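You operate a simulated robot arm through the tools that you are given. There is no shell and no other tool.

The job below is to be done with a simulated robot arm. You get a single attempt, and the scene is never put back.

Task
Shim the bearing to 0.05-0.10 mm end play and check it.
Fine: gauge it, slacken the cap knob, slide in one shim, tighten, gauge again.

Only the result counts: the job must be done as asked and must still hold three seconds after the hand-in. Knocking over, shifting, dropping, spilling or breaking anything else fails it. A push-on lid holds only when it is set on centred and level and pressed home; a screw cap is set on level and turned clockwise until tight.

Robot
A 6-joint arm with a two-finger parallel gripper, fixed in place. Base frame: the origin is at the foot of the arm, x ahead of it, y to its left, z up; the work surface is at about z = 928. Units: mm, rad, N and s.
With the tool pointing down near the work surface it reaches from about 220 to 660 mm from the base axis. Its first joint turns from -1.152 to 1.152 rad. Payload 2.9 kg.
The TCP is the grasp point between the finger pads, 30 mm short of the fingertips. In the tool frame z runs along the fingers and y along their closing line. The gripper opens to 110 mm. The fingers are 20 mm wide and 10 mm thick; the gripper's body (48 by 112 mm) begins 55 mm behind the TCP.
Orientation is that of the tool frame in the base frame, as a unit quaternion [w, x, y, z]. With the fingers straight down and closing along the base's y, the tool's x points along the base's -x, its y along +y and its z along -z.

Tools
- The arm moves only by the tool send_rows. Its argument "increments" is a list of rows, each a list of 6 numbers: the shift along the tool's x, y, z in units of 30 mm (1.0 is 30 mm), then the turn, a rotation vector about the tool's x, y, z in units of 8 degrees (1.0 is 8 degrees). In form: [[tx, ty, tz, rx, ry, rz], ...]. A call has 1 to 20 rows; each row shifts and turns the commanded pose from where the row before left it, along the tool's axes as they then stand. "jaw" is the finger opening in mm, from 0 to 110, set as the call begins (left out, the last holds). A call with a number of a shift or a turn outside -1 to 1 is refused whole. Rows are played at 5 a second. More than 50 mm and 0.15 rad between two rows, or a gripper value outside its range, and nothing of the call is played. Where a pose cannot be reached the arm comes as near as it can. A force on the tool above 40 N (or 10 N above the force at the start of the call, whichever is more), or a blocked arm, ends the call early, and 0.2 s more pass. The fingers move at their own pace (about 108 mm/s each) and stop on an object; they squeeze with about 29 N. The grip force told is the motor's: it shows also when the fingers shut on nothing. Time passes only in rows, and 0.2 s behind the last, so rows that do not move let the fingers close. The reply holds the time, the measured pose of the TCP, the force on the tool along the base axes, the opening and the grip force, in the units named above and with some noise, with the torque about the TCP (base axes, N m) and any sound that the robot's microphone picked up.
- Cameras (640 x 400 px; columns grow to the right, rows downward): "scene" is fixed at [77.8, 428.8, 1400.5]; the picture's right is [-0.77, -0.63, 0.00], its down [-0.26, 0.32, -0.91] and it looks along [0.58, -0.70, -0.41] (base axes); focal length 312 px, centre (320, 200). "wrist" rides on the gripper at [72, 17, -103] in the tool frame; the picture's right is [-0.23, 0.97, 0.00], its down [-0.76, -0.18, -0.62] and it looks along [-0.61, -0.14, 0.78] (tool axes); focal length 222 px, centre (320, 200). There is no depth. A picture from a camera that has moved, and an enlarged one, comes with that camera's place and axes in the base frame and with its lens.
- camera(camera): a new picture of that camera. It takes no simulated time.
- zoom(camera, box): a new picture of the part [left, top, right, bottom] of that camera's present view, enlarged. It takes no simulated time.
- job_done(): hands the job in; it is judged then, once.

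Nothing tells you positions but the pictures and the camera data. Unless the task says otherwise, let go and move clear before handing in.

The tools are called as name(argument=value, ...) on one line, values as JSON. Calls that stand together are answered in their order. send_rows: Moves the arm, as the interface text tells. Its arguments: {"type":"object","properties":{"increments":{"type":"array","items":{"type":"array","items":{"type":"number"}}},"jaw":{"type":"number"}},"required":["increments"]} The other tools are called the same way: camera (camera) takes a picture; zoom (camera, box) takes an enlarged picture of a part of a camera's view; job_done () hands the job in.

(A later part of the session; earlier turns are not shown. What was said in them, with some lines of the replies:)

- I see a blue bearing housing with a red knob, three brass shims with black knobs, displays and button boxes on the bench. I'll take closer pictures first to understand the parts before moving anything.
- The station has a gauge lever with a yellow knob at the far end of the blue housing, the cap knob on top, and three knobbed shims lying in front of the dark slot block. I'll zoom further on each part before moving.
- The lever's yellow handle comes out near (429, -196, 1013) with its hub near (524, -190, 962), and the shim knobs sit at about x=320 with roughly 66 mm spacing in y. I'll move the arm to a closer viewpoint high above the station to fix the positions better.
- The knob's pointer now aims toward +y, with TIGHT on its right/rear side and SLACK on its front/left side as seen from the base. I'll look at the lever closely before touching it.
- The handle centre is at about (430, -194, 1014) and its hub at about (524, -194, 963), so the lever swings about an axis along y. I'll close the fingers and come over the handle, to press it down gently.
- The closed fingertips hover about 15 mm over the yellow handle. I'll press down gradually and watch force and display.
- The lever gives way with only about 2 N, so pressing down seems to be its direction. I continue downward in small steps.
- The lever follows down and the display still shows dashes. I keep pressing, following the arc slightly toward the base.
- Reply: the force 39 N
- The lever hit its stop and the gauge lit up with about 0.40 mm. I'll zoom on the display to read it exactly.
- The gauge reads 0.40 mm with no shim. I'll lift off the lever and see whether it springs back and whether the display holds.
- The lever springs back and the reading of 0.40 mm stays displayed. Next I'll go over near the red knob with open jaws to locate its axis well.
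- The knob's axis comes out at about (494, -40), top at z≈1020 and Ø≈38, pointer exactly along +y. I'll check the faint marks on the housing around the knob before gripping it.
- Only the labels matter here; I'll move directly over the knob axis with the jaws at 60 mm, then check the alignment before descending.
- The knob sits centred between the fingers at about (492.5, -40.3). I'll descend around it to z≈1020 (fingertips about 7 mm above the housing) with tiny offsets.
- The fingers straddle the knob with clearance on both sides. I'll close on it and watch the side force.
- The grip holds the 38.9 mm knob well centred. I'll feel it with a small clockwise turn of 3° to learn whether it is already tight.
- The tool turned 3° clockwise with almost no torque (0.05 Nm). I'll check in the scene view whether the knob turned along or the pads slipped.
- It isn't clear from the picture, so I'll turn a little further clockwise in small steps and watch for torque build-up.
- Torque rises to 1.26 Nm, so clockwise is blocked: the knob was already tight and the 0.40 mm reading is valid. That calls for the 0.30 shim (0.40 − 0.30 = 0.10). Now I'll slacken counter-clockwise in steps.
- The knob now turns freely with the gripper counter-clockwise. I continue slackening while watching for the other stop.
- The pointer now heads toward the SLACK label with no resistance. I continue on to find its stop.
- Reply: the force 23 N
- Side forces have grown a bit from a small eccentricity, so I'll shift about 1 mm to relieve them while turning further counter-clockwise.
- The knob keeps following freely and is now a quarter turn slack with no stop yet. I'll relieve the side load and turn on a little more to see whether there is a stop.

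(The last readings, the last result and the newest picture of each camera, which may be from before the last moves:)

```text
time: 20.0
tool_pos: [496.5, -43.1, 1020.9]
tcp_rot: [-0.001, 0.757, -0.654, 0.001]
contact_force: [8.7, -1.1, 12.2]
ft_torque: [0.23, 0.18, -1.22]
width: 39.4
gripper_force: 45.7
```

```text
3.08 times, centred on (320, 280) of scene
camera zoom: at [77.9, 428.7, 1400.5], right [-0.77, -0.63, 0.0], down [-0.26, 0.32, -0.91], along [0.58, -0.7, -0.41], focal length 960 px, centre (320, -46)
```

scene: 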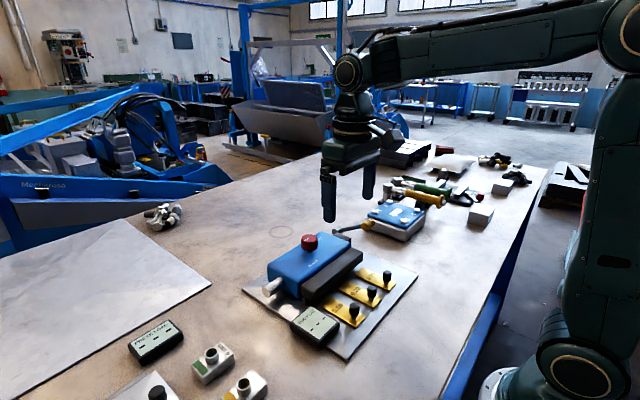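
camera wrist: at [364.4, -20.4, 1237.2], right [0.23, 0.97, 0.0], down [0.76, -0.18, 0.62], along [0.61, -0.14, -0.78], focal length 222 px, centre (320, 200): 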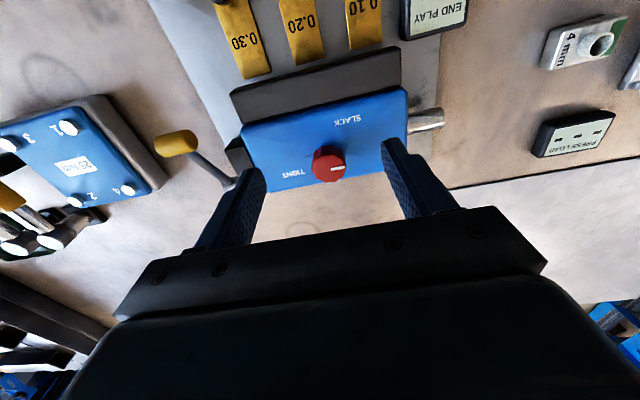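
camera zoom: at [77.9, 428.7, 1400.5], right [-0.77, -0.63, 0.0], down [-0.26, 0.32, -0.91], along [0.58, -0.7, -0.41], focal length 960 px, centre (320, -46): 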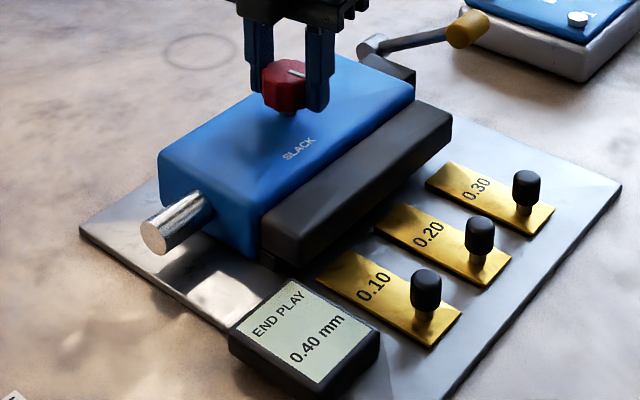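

A torque of −1.22 Nm shows the slack stop, with the pointer now toward the base, a quarter turn from tight. I'll let go of the knob and lift straight up.

send_rows(increments=[[0, 0, 0, 0, 0, 0], [0, 0, 0, 0, 0, 0], [0, 0, -0.7, 0, 0, 0], [0, 0, -1, 0, 0, 0], [0, 0, -1, 0, 0, 0], [0, 0, 0, 0, 0, 0]], jaw=60)

zoom(camera="wrist", box=[200, 60, 440, 210])

zoom(camera="scene", box=[240, 215, 400, 345])

```text
time: 21.4
tool_pos: [494.5, -42.0, 1100.7]
tcp_rot: [0.0, 0.757, -0.654, 0.0]
contact_force: [-0.5, -0.1, 0.2]
ft_torque: [0.02, 0.01, -0.01]
width: 60.0
gripper_force: 0.1
```

```text
2.67 times, centred on (320, 135) of wrist
camera zoom: at [487.4, -116.5, 1204.7], right [-1.0, 0.08, 0.0], down [0.06, 0.78, 0.62], along [0.05, 0.62, -0.78], focal length 592 px, centre (320, 373)
```

zoom: 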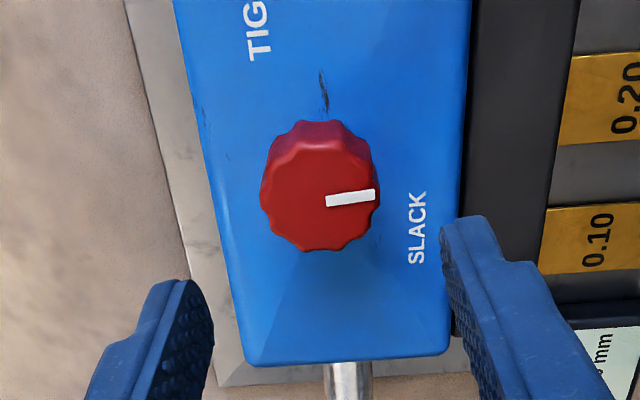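

```text
3.08 times, centred on (320, 280) of scene
camera zoom: at [77.8, 428.8, 1400.5], right [-0.77, -0.63, 0.0], down [-0.26, 0.32, -0.91], along [0.58, -0.7, -0.41], focal length 960 px, centre (320, -46)
```

zoom: 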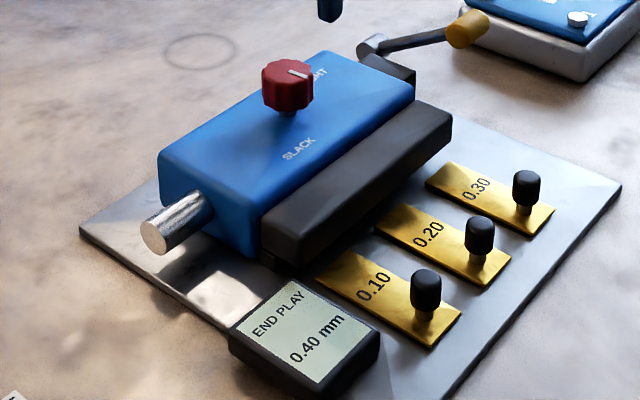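

The knob is released at SLACK with pointer toward the base. I'll turn the tool back square at this height and travel to above the 0.30 shim's knob, near (320, -104).

send_rows(increments=[[0, 0, 0, 0, 0, 1], [0, 0, 0, 0, 0, 1], [0, 0, 0, 0, 0, 1], [0, 0, 0, 0, 0, 1], [0, 0, 0, 0, 0, 1], [0, 0, 0, 0, 0, 1], [0, 0, 0, 0, 0, 1], [0, 0, 0, 0, 0, 1], [0, 0, 0, 0, 0, 1], [0, 0, 0, 0, 0, 1], [0, 0, 0, 0, 0, 1], [0, 0, 0, 0, 0, 1], [0, 0, 0, 0, 0, 0.3], [0.967, -0.344, 0, 0, 0, 0], [0.967, -0.344, 0, 0, 0, 0], [0.967, -0.344, 0, 0, 0, 0], [0.967, -0.344, 0, 0, 0, 0], [0.967, -0.344, 0, 0, 0, 0], [0.967, -0.344, 0, 0, 0, 0], [0, 0, 0, 0, 0, 0]], jaw=50)

camera(camera="wrist")

zoom(camera="wrist", box=[220, 90, 420, 215])

zoom(camera="scene", box=[330, 245, 430, 310])

```text
time: 25.6
tool_pos: [319.6, -103.9, 1101.2]
tcp_rot: [0.0, 0.001, 1.0, 0.0]
contact_force: [0.4, -0.1, 0.8]
ft_torque: [-0.01, -0.02, 0.01]
width: 50.2
gripper_force: 0.0
```

```text
taken
camera wrist: at [246.8, -87.5, 1205.1], right [0.23, 0.97, 0.0], down [0.76, -0.18, 0.62], along [0.61, -0.14, -0.78], focal length 222 px, centre (320, 200)
```

wrist: 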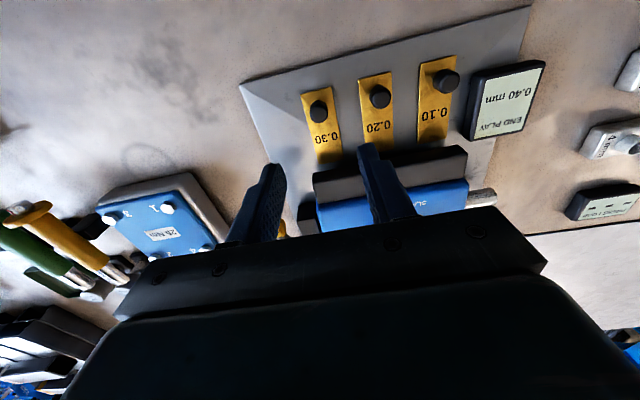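

```text
3.20 times, centred on (320, 152) of wrist
camera zoom: at [246.8, -87.5, 1205.1], right [0.23, 0.97, 0.0], down [0.76, -0.18, 0.62], along [0.61, -0.14, -0.78], focal length 711 px, centre (320, 352)
```

zoom: 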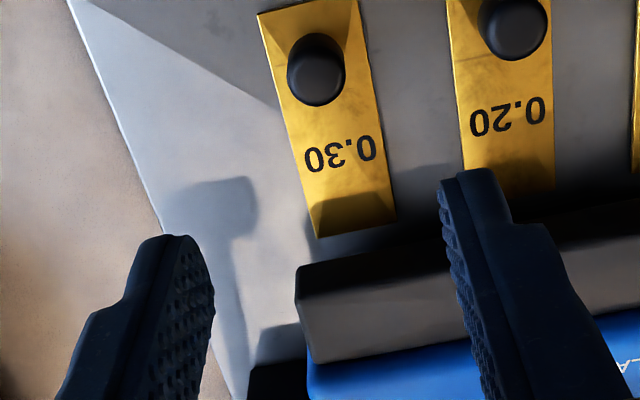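

```text
6.15 times, centred on (380, 278) of scene
camera zoom: at [77.8, 428.8, 1400.5], right [-0.77, -0.63, 0.0], down [-0.26, 0.32, -0.91], along [0.58, -0.7, -0.41], focal length 1920 px, centre (-49, -277)
```

zoom: 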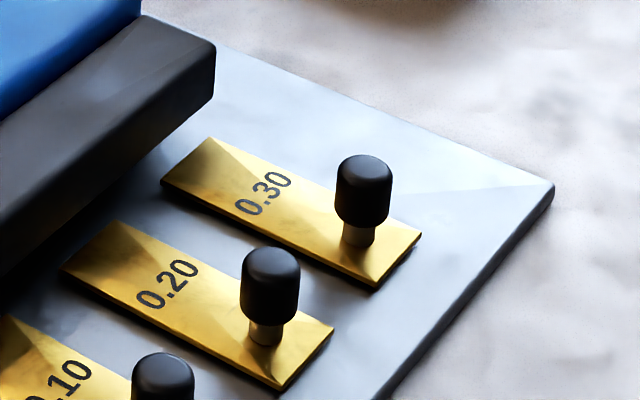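

The 0.30 shim's black knob is at about (321, -105.5), cap z≈943–966 and Ø≈20; the shim's front edge sits right at the slot under the dark block. I'll descend over it with the jaws at 44 mm.

send_rows(increments=[[0, -0.05, 0.9, 0, 0, 0], [0, 0, 0.9, 0, 0, 0], [0, 0, 0.9, 0, 0, 0], [0, 0, 0.5, 0, 0, 0], [0, 0, 0.3, 0, 0, 0], [0, 0, 0, 0, 0, 0]], jaw=44)

zoom(camera="wrist", box=[200, 60, 440, 210])

zoom(camera="scene", box=[330, 225, 430, 310])

```text
time: 27.0
tool_pos: [320.6, -105.2, 994.9]
tcp_rot: [0.0, 0.0, 1.0, 0.0]
contact_force: [0.3, -1.6, 0.1]
ft_torque: [0.0, 0.01, -0.02]
width: 43.9
gripper_force: 0.0
```

```text
2.67 times, centred on (320, 135) of wrist
camera zoom: at [246.7, -88.4, 1099.4], right [0.23, 0.97, 0.0], down [0.76, -0.18, 0.62], along [0.61, -0.14, -0.78], focal length 592 px, centre (320, 373)
```

zoom: 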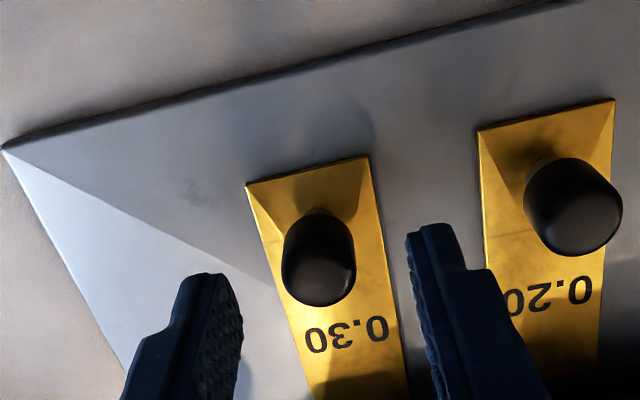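

```text
4.71 times, centred on (380, 268) of scene
camera zoom: at [77.8, 428.8, 1400.5], right [-0.77, -0.63, 0.0], down [-0.26, 0.32, -0.91], along [0.58, -0.7, -0.41], focal length 1468 px, centre (38, -118)
```

zoom: 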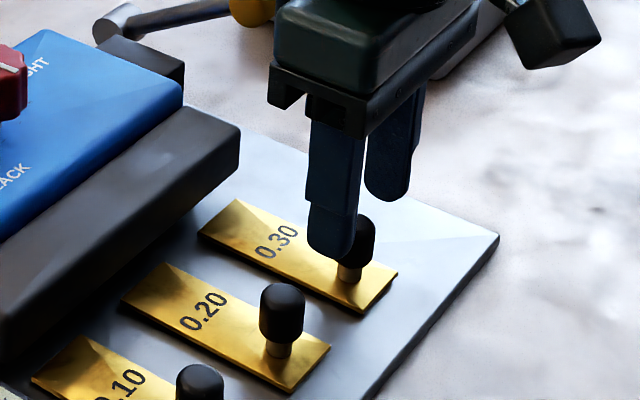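

The knob is centred between the fingers. I'll descend the last 24 mm and then close gently on it.

send_rows(increments=[[0.06, 0, 0.4, 0, 0, 0], [0, 0, 0.4, 0, 0, 0], [0, 0, 0, 0, 0, 0]])

zoom(camera="scene", box=[330, 225, 430, 310])

zoom(camera="wrist", box=[200, 60, 440, 210])

```text
time: 27.8
tool_pos: [319.4, -105.7, 971.4]
tcp_rot: [0.0, 0.0, 1.0, 0.0]
contact_force: [-0.2, 0.4, 0.1]
ft_torque: [-0.01, 0.01, 0.02]
width: 43.9
gripper_force: 0.1
```

```text
4.71 times, centred on (380, 268) of scene
camera zoom: at [77.8, 428.8, 1400.5], right [-0.77, -0.63, 0.0], down [-0.26, 0.32, -0.91], along [0.58, -0.7, -0.41], focal length 1468 px, centre (38, -118)
```

zoom: 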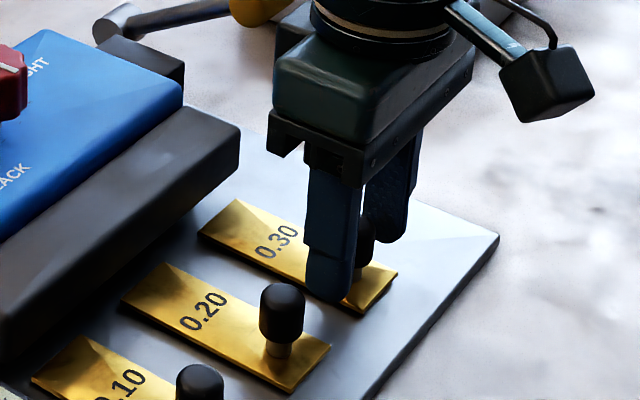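

```text
2.67 times, centred on (320, 135) of wrist
camera zoom: at [245.4, -88.4, 1075.4], right [0.23, 0.97, 0.0], down [0.76, -0.18, 0.62], along [0.61, -0.14, -0.78], focal length 592 px, centre (320, 373)
```

zoom: 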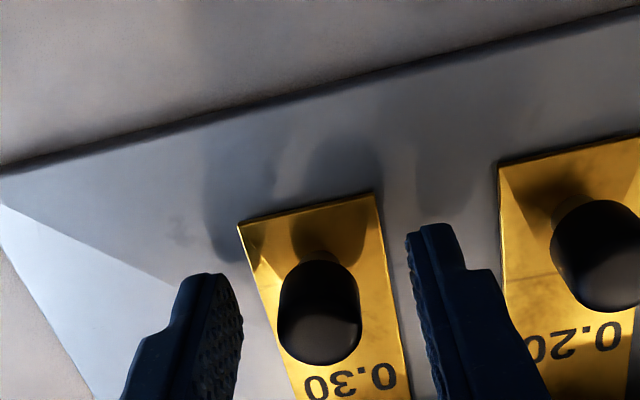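

No contact so far and the fingers flank the shim knob. Closing now.

send_rows(increments=[[0, 0, 0, 0, 0, 0], [0, 0, 0, 0, 0, 0], [0, 0, 0, 0, 0, 0]], jaw=0)

zoom(camera="wrist", box=[200, 60, 440, 210])

zoom(camera="scene", box=[330, 225, 430, 310])

```text
time: 28.6
tool_pos: [318.8, -105.8, 970.5]
tcp_rot: [0.0, 0.001, 1.0, 0.0]
contact_force: [-0.1, -8.8, -5.3]
ft_torque: [-0.13, -0.07, -0.04]
width: 18.7
gripper_force: 44.7
```

```text
2.67 times, centred on (320, 135) of wrist
camera zoom: at [245.4, -88.9, 1075.4], right [0.23, 0.97, 0.0], down [0.76, -0.18, 0.62], along [0.61, -0.14, -0.78], focal length 592 px, centre (320, 373)
```

zoom: 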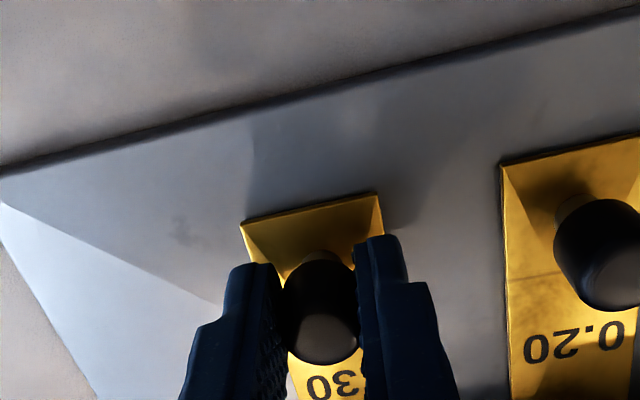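

```text
4.71 times, centred on (380, 268) of scene
camera zoom: at [77.9, 428.5, 1400.6], right [-0.77, -0.63, 0.0], down [-0.26, 0.32, -0.91], along [0.58, -0.7, -0.41], focal length 1468 px, centre (38, -118)
```

zoom: 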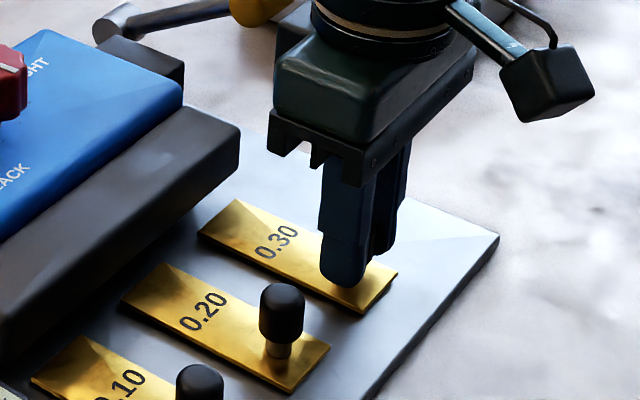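

The knob is gripped (18.7 mm), with a small side force saying the tool should be about 1 mm further to −y. I'll correct that and start sliding toward +x in small steps.

send_rows(increments=[[0, -0.03, 0, 0, 0, 0], [-0.1, 0, 0, 0, 0, 0], [-0.15, 0, 0, 0, 0, 0], [-0.15, 0, 0, 0, 0, 0]])

zoom(camera="scene", box=[330, 225, 430, 310])

```text
time: 29.6
tool_pos: [330.8, -105.8, 971.8]
tcp_rot: [0.0, -0.001, 1.0, 0.002]
contact_force: [-0.2, 0.2, -2.7]
ft_torque: [-0.02, 0.01, 0.0]
width: 18.8
gripper_force: 44.9
```

```text
4.71 times, centred on (380, 268) of scene
camera zoom: at [77.8, 428.7, 1400.5], right [-0.77, -0.63, 0.0], down [-0.26, 0.32, -0.91], along [0.58, -0.7, -0.41], focal length 1468 px, centre (38, -118)
```

zoom: 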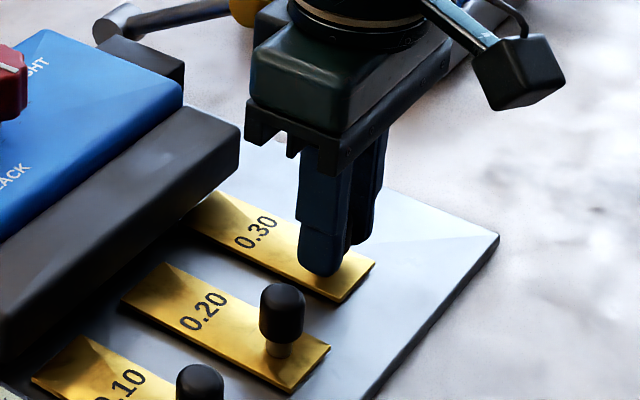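

The shim slides forward freely into the slot with almost no force. I continue.

send_rows(increments=[[-0.2, 0, 0, 0, 0, 0], [-0.2, 0, 0, 0, 0, 0], [-0.2, 0, 0, 0, 0, 0], [-0.2, 0, 0, 0, 0, 0], [-0.2, 0, 0, 0, 0, 0]])

zoom(camera="scene", box=[330, 225, 430, 310])

zoom(camera="wrist", box=[200, 60, 440, 210])

```text
time: 30.8
tool_pos: [361.7, -106.1, 971.6]
tcp_rot: [0.0, -0.001, 1.0, 0.001]
contact_force: [-1.6, 6.2, -5.6]
ft_torque: [0.08, -0.15, 0.06]
width: 19.1
gripper_force: 44.9
```

```text
4.71 times, centred on (380, 268) of scene
camera zoom: at [77.8, 428.9, 1400.4], right [-0.77, -0.63, 0.0], down [-0.26, 0.32, -0.91], along [0.58, -0.7, -0.41], focal length 1468 px, centre (38, -118)
```

zoom: 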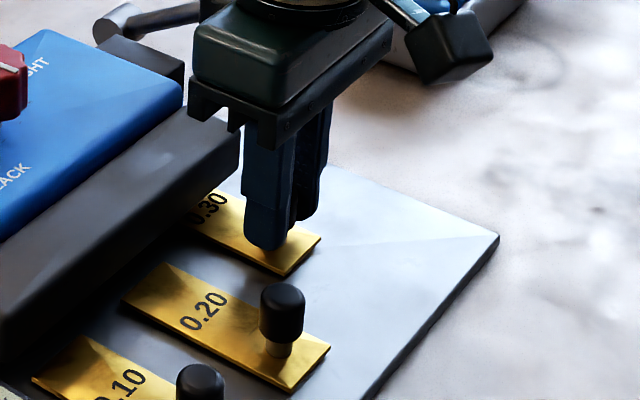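

```text
2.67 times, centred on (320, 135) of wrist
camera zoom: at [287.6, -89.3, 1075.5], right [0.23, 0.97, 0.0], down [0.76, -0.18, 0.62], along [0.61, -0.14, -0.78], focal length 592 px, centre (320, 373)
```

zoom: 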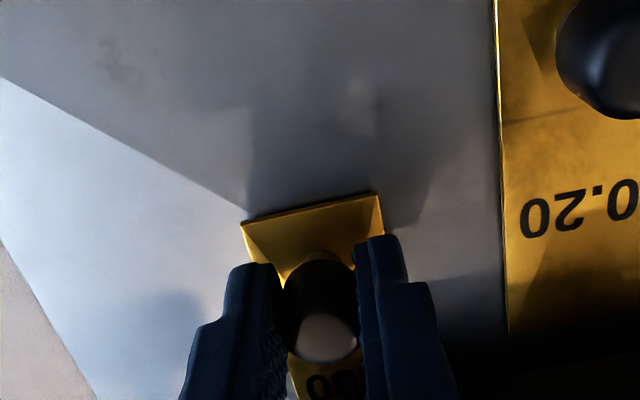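

The shim is 42 mm in with low forces. I continue in 3 mm steps toward the end stop.

send_rows(increments=[[-0.1, 0.015, 0, 0, 0, 0], [-0.1, 0, 0, 0, 0, 0], [-0.1, 0, 0, 0, 0, 0], [-0.1, 0, 0, 0, 0, 0]])

zoom(camera="scene", box=[330, 225, 430, 310])

```text
time: 31.8
tool_pos: [368.5, -104.9, 970.2]
tcp_rot: [-0.008, 0.003, 1.0, 0.001]
contact_force: [-38.1, -6.2, 8.0]
ft_torque: [-0.19, 0.54, -0.03]
width: 19.3
gripper_force: 44.8
```

```text
4.71 times, centred on (380, 268) of scene
camera zoom: at [76.7, 428.6, 1400.6], right [-0.77, -0.63, 0.0], down [-0.26, 0.32, -0.91], along [0.58, -0.7, -0.41], focal length 1468 px, centre (38, -118)
```

zoom: 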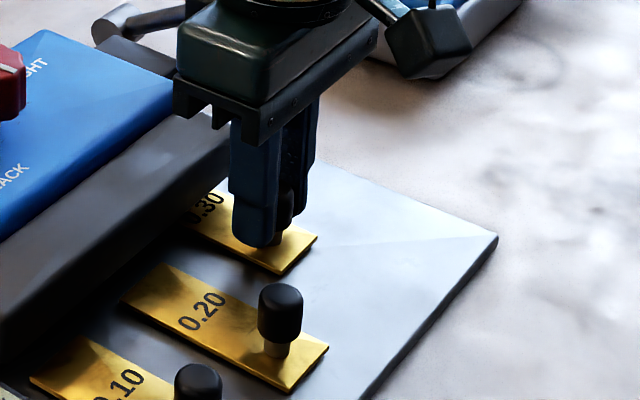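

The slide stopped against something with 38 N at about 45 mm of travel. I'll back off the load and look closely at how far the shim is in.

zoom(camera="wrist", box=[200, 60, 440, 210])

send_rows(increments=[[0.1, 0, 0, 0, 0, 0], [0.05, 0, 0, 0, 0, 0]])

zoom(camera="wrist", box=[200, 60, 440, 210])

zoom(camera="scene", box=[340, 245, 400, 290])

```text
2.67 times, centred on (320, 135) of wrist
camera zoom: at [295.4, -89.0, 1075.3], right [0.23, 0.97, 0.0], down [0.77, -0.18, 0.61], along [0.59, -0.14, -0.79], focal length 592 px, centre (320, 373)
```

zoom: 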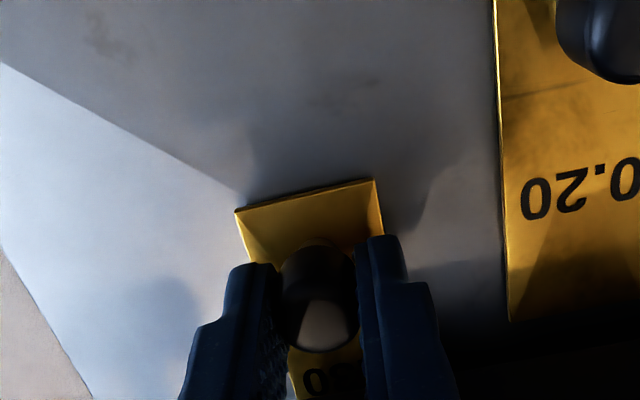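

```text
time: 32.4
tool_pos: [367.3, -107.6, 972.3]
tcp_rot: [-0.003, -0.001, 1.0, 0.001]
contact_force: [-15.0, -9.5, -18.3]
ft_torque: [-0.19, 1.23, -0.03]
width: 19.0
gripper_force: 45.0
```

```text
2.67 times, centred on (320, 135) of wrist
camera zoom: at [293.8, -89.2, 1074.7], right [0.23, 0.97, 0.0], down [0.77, -0.18, 0.62], along [0.6, -0.14, -0.79], focal length 592 px, centre (320, 373)
```

zoom: 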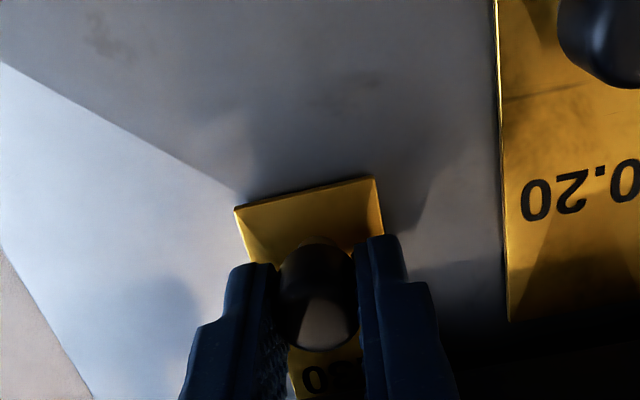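

```text
8.89 times, centred on (370, 268) of scene
camera zoom: at [77.7, 428.4, 1400.6], right [-0.77, -0.63, 0.0], down [-0.26, 0.32, -0.91], along [0.58, -0.7, -0.41], focal length 2773 px, centre (-124, -400)
```

zoom: 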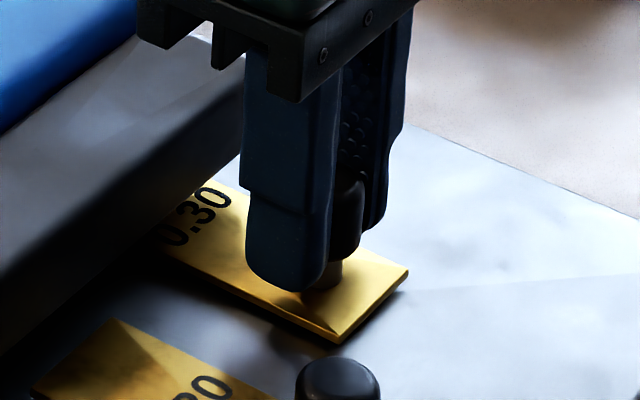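

The shim travelled about 42.5 mm and stopped hard, with the contact at the knob height, so it appears to be at its end of travel. I'll open the jaws here without dragging it back, rise and inspect.

send_rows(increments=[[0, 0, 0, 0, 0, 0], [0, 0, 0, 0, 0, 0], [0, 0, -0.5, 0, 0, 0], [0, 0, -0.8, 0, 0, 0], [0.3, 0, -1, 0, 0, 0], [0.3, 0, -1, 0, 0, 0], [0.5, 0, -1, 0, 0, 0], [0, 0, 0, 0, 0, 0]], jaw=44)

zoom(camera="wrist", box=[220, 60, 460, 210])

zoom(camera="scene", box=[330, 235, 410, 295])

zoom(camera="scene", box=[240, 215, 400, 345])

```text
time: 34.2
tool_pos: [335.6, -106.9, 1100.8]
tcp_rot: [0.0, 0.001, 1.0, -0.001]
contact_force: [-0.4, 0.6, -0.4]
ft_torque: [0.01, 0.0, 0.03]
width: 44.1
gripper_force: 0.0
```

```text
2.67 times, centred on (340, 135) of wrist
camera zoom: at [261.9, -89.8, 1204.5], right [0.23, 0.97, 0.0], down [0.76, -0.18, 0.62], along [0.61, -0.14, -0.78], focal length 592 px, centre (267, 373)
```

zoom: 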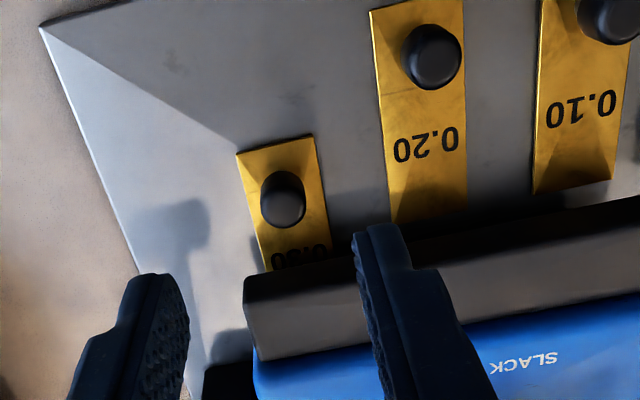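

```text
6.67 times, centred on (370, 265) of scene
camera zoom: at [77.8, 428.8, 1400.5], right [-0.77, -0.63, 0.0], down [-0.26, 0.32, -0.91], along [0.58, -0.7, -0.41], focal length 2080 px, centre (-13, -233)
```

zoom: 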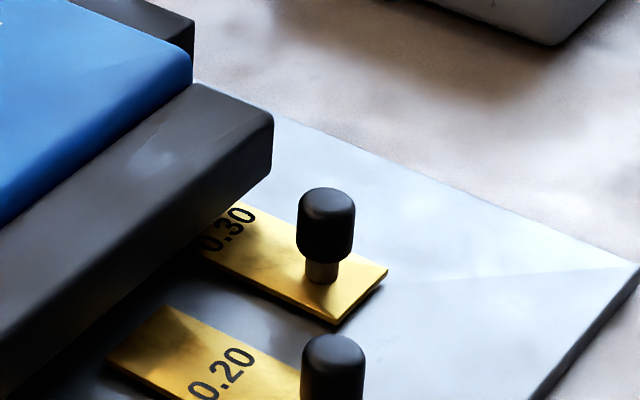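

```text
3.08 times, centred on (320, 280) of scene
camera zoom: at [77.8, 428.8, 1400.5], right [-0.77, -0.63, 0.0], down [-0.26, 0.32, -0.91], along [0.58, -0.7, -0.41], focal length 960 px, centre (320, -46)
```

zoom: 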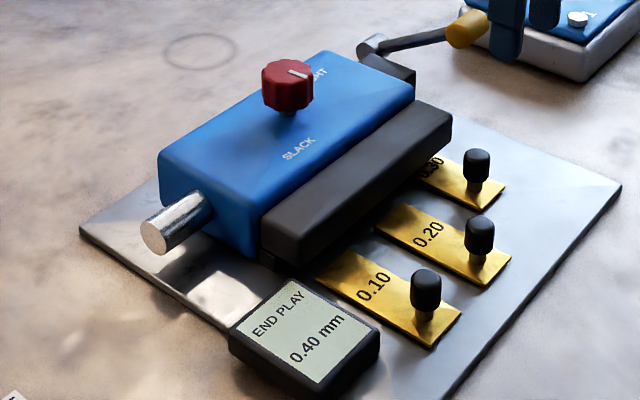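

The 0.30 shim is in and stays put. I'll now return over the red knob, turn the tool −95° for a full tightening stroke, and check alignment.

send_rows(increments=[[-0.89, 0.37, 0, 0, 0, 0], [-0.89, 0.37, 0, 0, 0, 0], [-0.89, 0.37, 0, 0, 0, 0], [-0.89, 0.37, 0, 0, 0, 0], [-0.89, 0.37, 0, 0, 0, 0], [-0.89, 0.37, 0, 0, 0, 0], [0, 0, 0, 0, 0, -1], [0, 0, 0, 0, 0, -1], [0, 0, 0, 0, 0, -1], [0, 0, 0, 0, 0, -1], [0, 0, 0, 0, 0, -1], [0, 0, 0, 0, 0, -1], [0, 0, 0, 0, 0, -1], [0, 0, 0, 0, 0, -1], [0, 0, 0, 0, 0, -1], [0, 0, 0, 0, 0, -1], [0, 0, 0, 0, 0, -1], [0, 0, 0, 0, 0, -0.8], [0, 0, 0, 0, 0, 0]], jaw=60)

zoom(camera="wrist", box=[200, 60, 440, 210])

zoom(camera="scene", box=[270, 195, 350, 265])

```text
time: 38.2
tool_pos: [495.9, -39.1, 1099.9]
tcp_rot: [0.0, 0.734, -0.679, 0.0]
contact_force: [-0.2, -0.5, -0.1]
ft_torque: [-0.01, 0.0, -0.04]
width: 60.1
gripper_force: 0.0
```

```text
2.67 times, centred on (320, 135) of wrist
camera zoom: at [483.1, -113.2, 1204.6], right [-0.99, 0.15, 0.0], down [0.12, 0.77, 0.62], along [0.09, 0.62, -0.78], focal length 592 px, centre (320, 373)
```

zoom: 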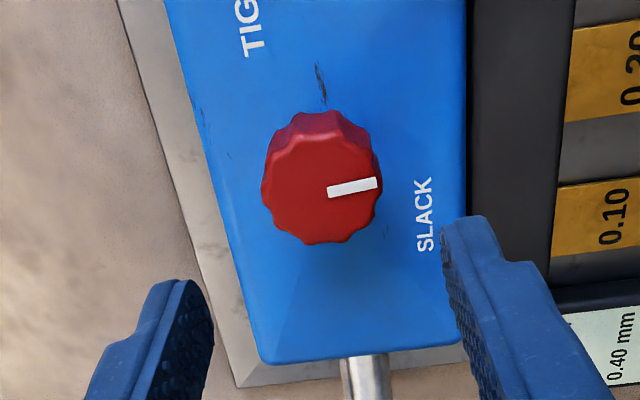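

```text
5.71 times, centred on (310, 230) of scene
camera zoom: at [77.8, 428.8, 1400.5], right [-0.77, -0.63, 0.0], down [-0.26, 0.32, -0.91], along [0.58, -0.7, -0.41], focal length 1783 px, centre (377, 29)
```

zoom: 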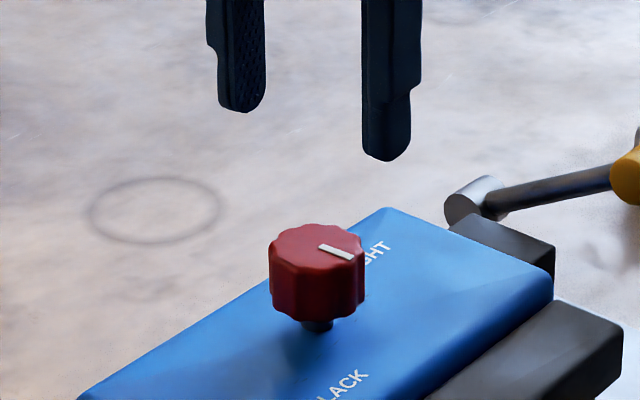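

The knob is well between the finger line; I'll make a 1 mm correction and descend to grip height, then close.

send_rows(increments=[[0.044, 0.034, 0.8, 0, 0, 0], [0, 0, 0.8, 0, 0, 0], [0, 0, 0.7, 0, 0, 0], [0, 0, 0.35, 0, 0, 0], [0, 0, 0, 0, 0, 0]])

zoom(camera="wrist", box=[200, 60, 440, 210])

zoom(camera="scene", box=[270, 195, 350, 265])

```text
time: 39.4
tool_pos: [495.2, -40.4, 1020.3]
tcp_rot: [0.0, 0.734, -0.679, 0.0]
contact_force: [0.3, 0.3, -0.7]
ft_torque: [0.02, 0.0, 0.01]
width: 59.9
gripper_force: 0.1
```

```text
2.67 times, centred on (320, 135) of wrist
camera zoom: at [482.0, -114.4, 1124.9], right [-0.99, 0.15, 0.0], down [0.12, 0.77, 0.62], along [0.1, 0.62, -0.78], focal length 592 px, centre (320, 373)
```

zoom: 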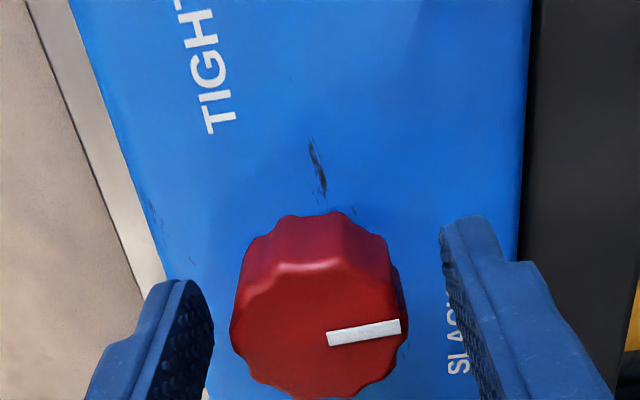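

```text
5.71 times, centred on (310, 230) of scene
camera zoom: at [77.8, 428.8, 1400.5], right [-0.77, -0.63, 0.0], down [-0.26, 0.32, -0.91], along [0.58, -0.7, -0.41], focal length 1783 px, centre (377, 29)
```

zoom: 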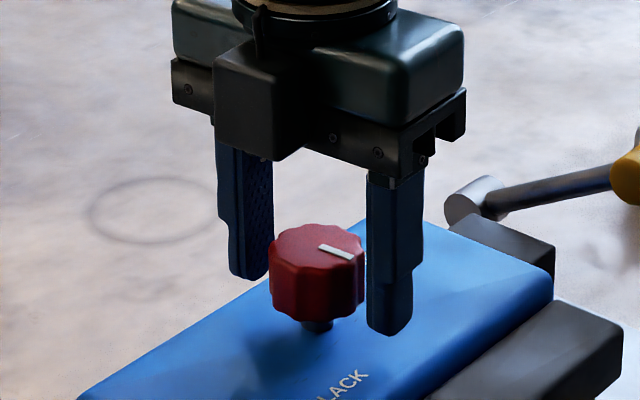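

Alignment looks good. I'll close on the knob.

send_rows(increments=[[0, -0.02, 0, 0, 0, 0], [0, 0, 0, 0, 0, 0], [0, 0, 0, 0, 0, 0]], jaw=0)

```text
time: 40.2
tool_pos: [496.0, -40.9, 1020.7]
tcp_rot: [0.0, 0.733, -0.68, 0.0]
contact_force: [0.0, -0.3, -3.8]
ft_torque: [-0.16, -0.44, 0.01]
width: 39.0
gripper_force: 44.5
```

Gripped with practically no side force. Now I turn clockwise in stages, watching forces and torque.

send_rows(increments=[[0, 0, 0, 0, 0, 0.8], [0, 0, 0, 0, 0, 0.8], [0, 0, 0, 0, 0, 0.8], [0, 0, 0, 0, 0, 0.8], [0, 0, 0, 0, 0, 0.8], [0, 0, 0, 0, 0, 0.8]])

zoom(camera="wrist", box=[200, 60, 440, 210])

```text
time: 41.6
tool_pos: [495.0, -39.5, 1020.5]
tcp_rot: [0.0, -0.469, 0.883, 0.001]
contact_force: [-11.0, -1.2, -8.7]
ft_torque: [0.67, -0.9, 0.02]
width: 38.9
gripper_force: 45.0
```

```text
2.67 times, centred on (320, 135) of wrist
camera zoom: at [438.9, -91.2, 1125.1], right [-0.68, 0.73, 0.0], down [0.58, 0.53, 0.62], along [0.46, 0.42, -0.78], focal length 592 px, centre (320, 373)
```

zoom: 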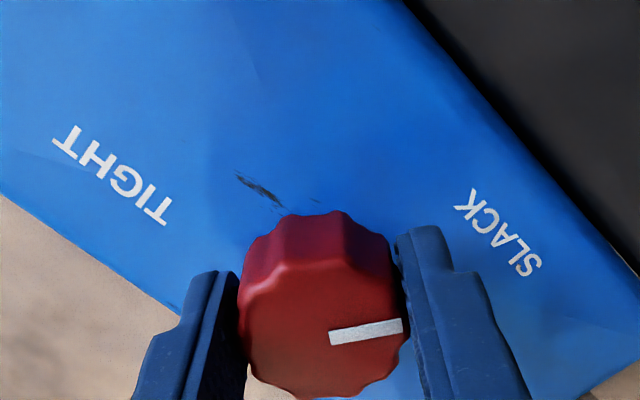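

The knob turns with the gripper. I relieve the small x load and carry on clockwise.

send_rows(increments=[[0.015, 0.022, 0, 0, 0, 0], [0, 0, 0, 0, 0, 0.8], [0, 0, 0, 0, 0, 0.8], [0, 0, 0, 0, 0, 0.8], [0, 0, 0, 0, 0, 0.8], [0, 0, 0, 0, 0, 0.8]])

zoom(camera="wrist", box=[200, 60, 440, 210])

```text
time: 43.0
tool_pos: [494.0, -40.6, 1020.6]
tcp_rot: [0.0, -0.207, 0.978, 0.0]
contact_force: [-8.6, 5.2, -8.5]
ft_torque: [-0.15, -0.27, 0.0]
width: 38.9
gripper_force: 45.0
```

```text
2.67 times, centred on (320, 135) of wrist
camera zoom: at [420.0, -54.3, 1125.0], right [-0.19, 0.98, 0.0], down [0.77, 0.15, 0.62], along [0.61, 0.12, -0.78], focal length 592 px, centre (320, 373)
```

zoom: 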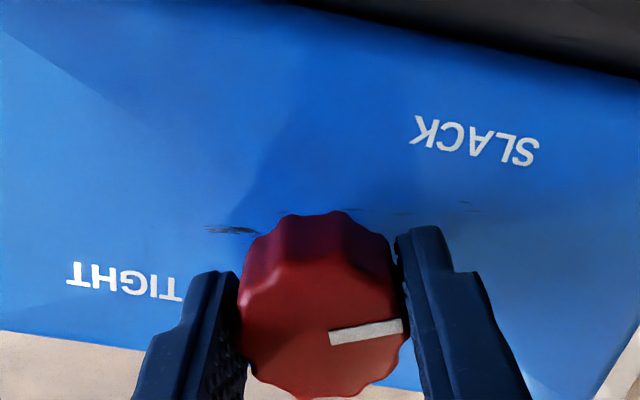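

About 24° remain to the original tight position. I'll turn on in steps to the stop.

send_rows(increments=[[0, 0, 0, 0, 0, 0.8], [0, 0, 0, 0, 0, 0.8], [0, 0, 0, 0, 0, 0.8], [0, 0, 0, 0, 0, 0.4]])

zoom(camera="wrist", box=[200, 60, 440, 210])

```text
time: 44.0
tool_pos: [493.9, -39.8, 1021.6]
tcp_rot: [0.0, -0.014, 1.0, 0.0]
contact_force: [-7.1, 10.6, -11.1]
ft_torque: [0.41, -0.06, -0.02]
width: 38.8
gripper_force: 44.8
```

```text
2.67 times, centred on (320, 135) of wrist
camera zoom: at [420.1, -25.2, 1125.1], right [0.2, 0.98, 0.0], down [0.77, -0.16, 0.62], along [0.61, -0.12, -0.78], focal length 592 px, centre (320, 373)
```

zoom: 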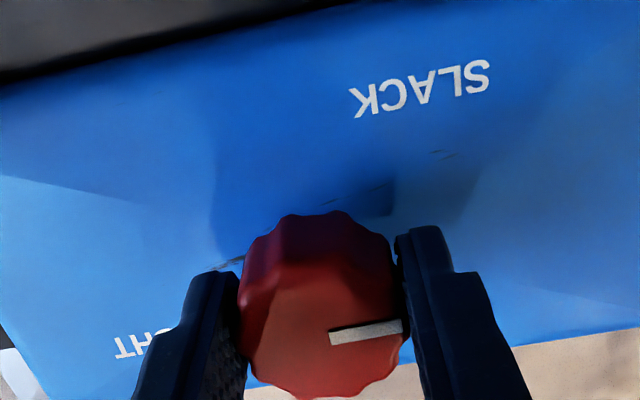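

Still free at the original angle; I continue with small steps until the torque clearly rises like before.

send_rows(increments=[[0, 0.02, 0, 0, 0, 0.4], [0, 0, 0, 0, 0, 0.4], [0, 0, 0, 0, 0, 0.4]])

zoom(camera="wrist", box=[200, 60, 440, 210])

```text
time: 44.8
tool_pos: [494.8, -39.6, 1021.7]
tcp_rot: [0.0, 0.069, 0.998, 0.0]
contact_force: [-6.7, 5.0, -13.5]
ft_torque: [0.25, 0.26, 1.14]
width: 39.0
gripper_force: 45.1
```

```text
2.67 times, centred on (320, 135) of wrist
camera zoom: at [424.0, -13.3, 1125.1], right [0.36, 0.93, 0.0], down [0.73, -0.28, 0.62], along [0.58, -0.22, -0.78], focal length 592 px, centre (320, 373)
```

zoom: 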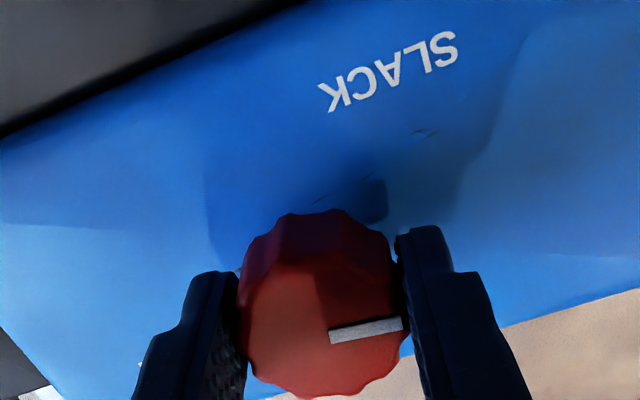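

Torque rose to 1.14 Nm, so it is against the tight stop. One more small nudge to be sure, then I release and lift.

send_rows(increments=[[0, 0, 0, 0, 0, 0.3], [0, 0, 0, 0, 0, 0]])

send_rows(increments=[[0, 0, 0, 0, 0, 0], [0, 0, 0, 0, 0, 0], [0, 0, -0.5, 0, 0, 0], [0, 0, -1, 0, 0, 0], [0, 0, -1, 0, 0, 0], [0, 0, -0.5, 0, 0, 0], [0, 0, 0, 0, 0, -0.7], [0, 0, 0, 0, 0, -0.6]], jaw=60)

zoom(camera="scene", box=[240, 215, 400, 345])

zoom(camera="wrist", box=[200, 60, 440, 210])

```text
time: 45.4
tool_pos: [495.3, -39.9, 1021.8]
tcp_rot: [0.002, 0.091, 0.996, 0.0]
contact_force: [-0.7, 2.4, -12.5]
ft_torque: [-0.02, 0.02, 1.18]
width: 39.3
gripper_force: 44.7
```

```text
time: 47.2
tool_pos: [494.5, -41.1, 1111.7]
tcp_rot: [0.0, -0.001, 1.0, 0.0]
contact_force: [0.0, 0.1, -1.1]
ft_torque: [0.0, 0.01, 0.02]
width: 59.8
gripper_force: 0.1
```

```text
3.08 times, centred on (320, 280) of scene
camera zoom: at [77.8, 428.8, 1400.5], right [-0.77, -0.63, 0.0], down [-0.26, 0.32, -0.91], along [0.58, -0.7, -0.41], focal length 960 px, centre (320, -46)
```

zoom: 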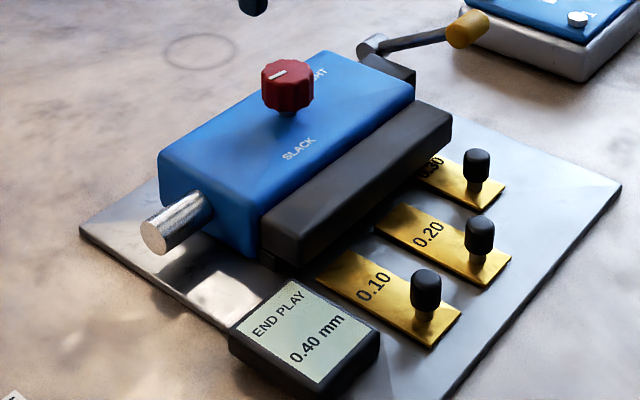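

```text
2.67 times, centred on (320, 135) of wrist
camera zoom: at [421.1, -23.5, 1215.4], right [0.23, 0.97, 0.0], down [0.76, -0.18, 0.62], along [0.61, -0.14, -0.78], focal length 592 px, centre (320, 373)
```

zoom: 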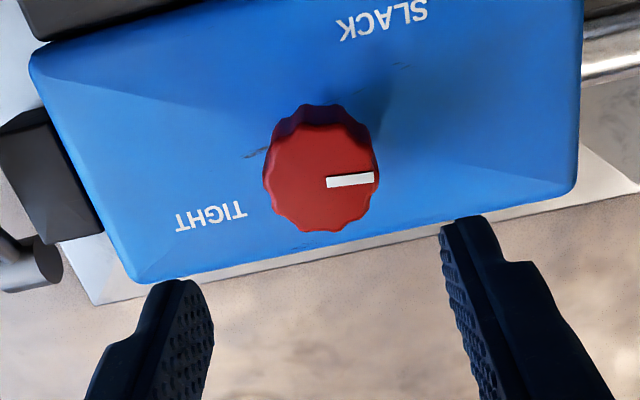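

The pointer is back at the tight stop. Now I'll go to the gauge lever with closed fingers to gauge again.

send_rows(increments=[[0.37, -0.85, 0, 0, 0, 0], [0.37, -0.85, 0, 0, 0, 0], [0.37, -0.85, 0.2, 0, 0, 0], [0.37, -0.85, 0.2, 0, 0, 0], [0.37, -0.85, 0.3, 0, 0, 0], [0.37, -0.85, 0.5, 0, 0, 0], [0, 0, 0, 0, 0, 0]], jaw=0)

zoom(camera="scene", box=[280, 175, 440, 275])

```text
time: 48.8
tool_pos: [428.4, -193.5, 1074.5]
tcp_rot: [0.001, 0.0, 1.0, 0.0]
contact_force: [-0.2, -0.5, 0.5]
ft_torque: [0.0, 0.03, 0.05]
width: 0.0
gripper_force: 28.8
```

```text
4.00 times, centred on (360, 225) of scene
camera zoom: at [77.8, 428.7, 1400.5], right [-0.77, -0.63, 0.0], down [-0.26, 0.32, -0.91], along [0.58, -0.7, -0.41], focal length 1248 px, centre (160, 100)
```

zoom: 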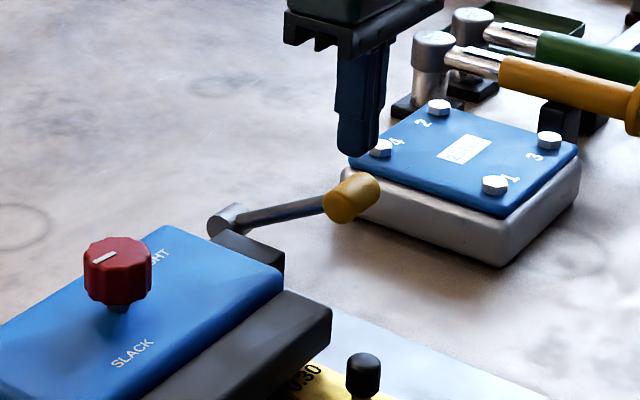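

The fingers are over the handle as before. I press the lever down along the same path to its stop.

send_rows(increments=[[0, 0, 0.3, 0, 0, 0], [0, 0, 0.3, 0, 0, 0], [0, 0, 0.2, 0, 0, 0], [0.02, 0, 0.2, 0, 0, 0], [0.02, 0, 0.2, 0, 0, 0], [0.03, 0, 0.2, 0, 0, 0], [0.03, 0, 0.2, 0, 0, 0], [0.08, 0, 0.2, 0, 0, 0], [0.08, 0, 0.2, 0, 0, 0], [0, 0, 0.15, 0, 0, 0], [0, 0, 0.12, 0, 0, 0], [0, 0, 0.1, 0, 0, 0]])

zoom(camera="scene", box=[270, 175, 430, 345])

zoom(camera="scene", box=[285, 300, 345, 345])

```text
time: 51.5
tool_pos: [419.7, -192.5, 1008.2]
tcp_rot: [0.003, 0.0, 1.0, 0.0]
contact_force: [-7.0, 2.0, 13.5]
ft_torque: [0.1, 0.3, 0.01]
width: 0.0
gripper_force: 28.6
stopped in row 12: the force on the tool passed its limit at 42 N (the readings are from after the stop); the commanded pose is now the measured one
```

```text
2.35 times, centred on (350, 260) of scene
camera zoom: at [77.5, 428.9, 1400.4], right [-0.77, -0.63, 0.0], down [-0.26, 0.32, -0.91], along [0.58, -0.7, -0.41], focal length 734 px, centre (249, 59)
```

zoom: 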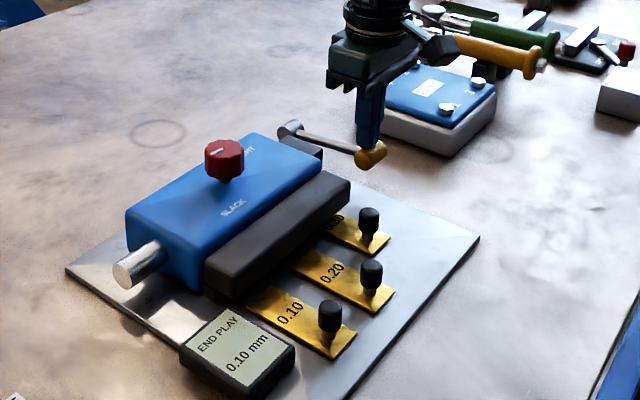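

```text
8.89 times, centred on (315, 322) of scene
camera zoom: at [77.5, 428.9, 1400.4], right [-0.77, -0.63, 0.0], down [-0.26, 0.32, -0.91], along [0.58, -0.7, -0.41], focal length 2773 px, centre (364, -889)
```

zoom: 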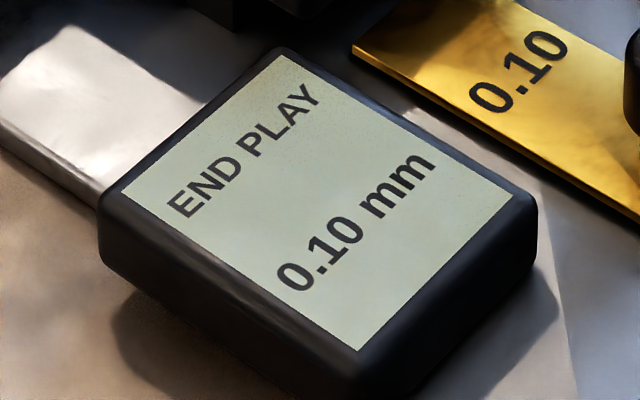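

The gauge now reads 0.10 mm, inside the 0.05–0.10 mm band. I'll lift off the lever, move clear and check that everything holds.

send_rows(increments=[[0, 0, -0.3, 0, 0, 0], [0, 0, -0.5, 0, 0, 0], [0, 0, -0.8, 0, 0, 0], [0, 0, -1, 0, 0, 0], [0, 0, -1, 0, 0, 0], [0.5, 0, -1, 0, 0, 0], [0.5, 0, -1, 0, 0, 0], [0.5, 0, -1, 0, 0, 0], [0, 0, -1, 0, 0, 0], [0, 0, 0, 0, 0, 0], [0, 0, 0, 0, 0, 0], [0, 0, 0, 0, 0, 0]])

camera(camera="scene")

zoom(camera="scene", box=[240, 215, 400, 345])

camera(camera="wrist")

```text
time: 54.1
tool_pos: [374.5, -193.3, 1234.8]
tcp_rot: [0.002, 0.0, 1.0, 0.0]
contact_force: [0.4, 1.0, -0.6]
ft_torque: [-0.01, 0.01, -0.01]
width: 0.0
gripper_force: 29.1
```

```text
taken
```

scene: 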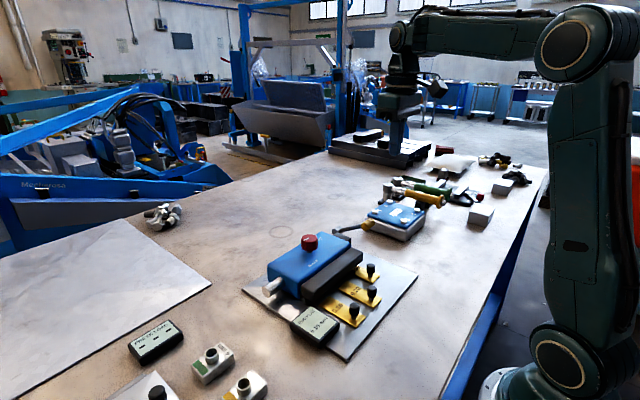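

```text
3.08 times, centred on (320, 280) of scene
camera zoom: at [77.8, 428.8, 1400.5], right [-0.77, -0.63, 0.0], down [-0.26, 0.32, -0.91], along [0.58, -0.7, -0.41], focal length 960 px, centre (320, -46)
```

zoom: 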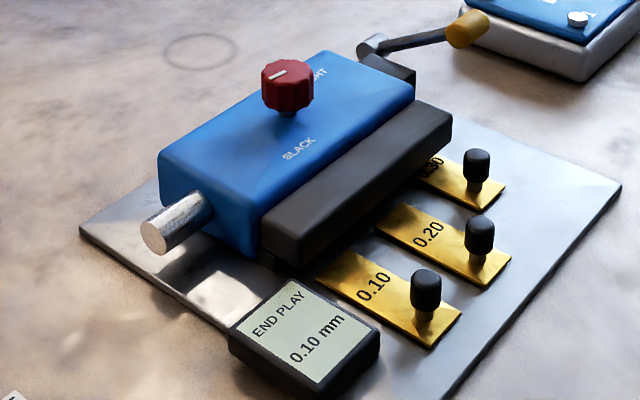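

```text
taken
camera wrist: at [300.8, -175.5, 1338.9], right [0.23, 0.97, 0.0], down [0.76, -0.18, 0.63], along [0.61, -0.14, -0.78], focal length 222 px, centre (320, 200)
```

wrist: 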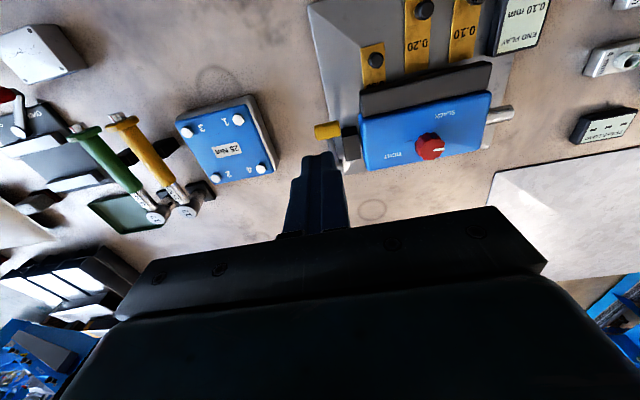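

The lever is back at rest, the 0.30 shim is in, the knob is tight and the display holds 0.10 mm. The arm is clear and nothing else has moved, so I hand the job in.

job_done()

```text
The job is handed in.
```

The bearing is shimmed and gauges at 0.10 mm end play. That is right on the upper limit of your 0.05–0.10 mm range. The job is handed in, but I haven't seen how it was judged.

- **First gauge:** with the knob tight and no shim in, the display read 0.40 mm.
- **Shim:** I turned the knob to its slack stop and slid in the 0.30 shim until it stopped hard, about 42 mm in. The 0.10 and 0.20 shims would have left 0.30 and 0.20 mm of play, so 0.30 was the only one that fits.
- **Tighten:** I turned the knob clockwise to its stop, where the torque rose to about 1.2 Nm.
- **Second gauge:** the display read 0.10 mm and still showed it after I let go of the lever. It shows only two decimals, so the true play could be slightly above or below 0.10.

The lever sprang back to rest and the arm is clear. In the final pictures, nothing else on the bench looked moved.
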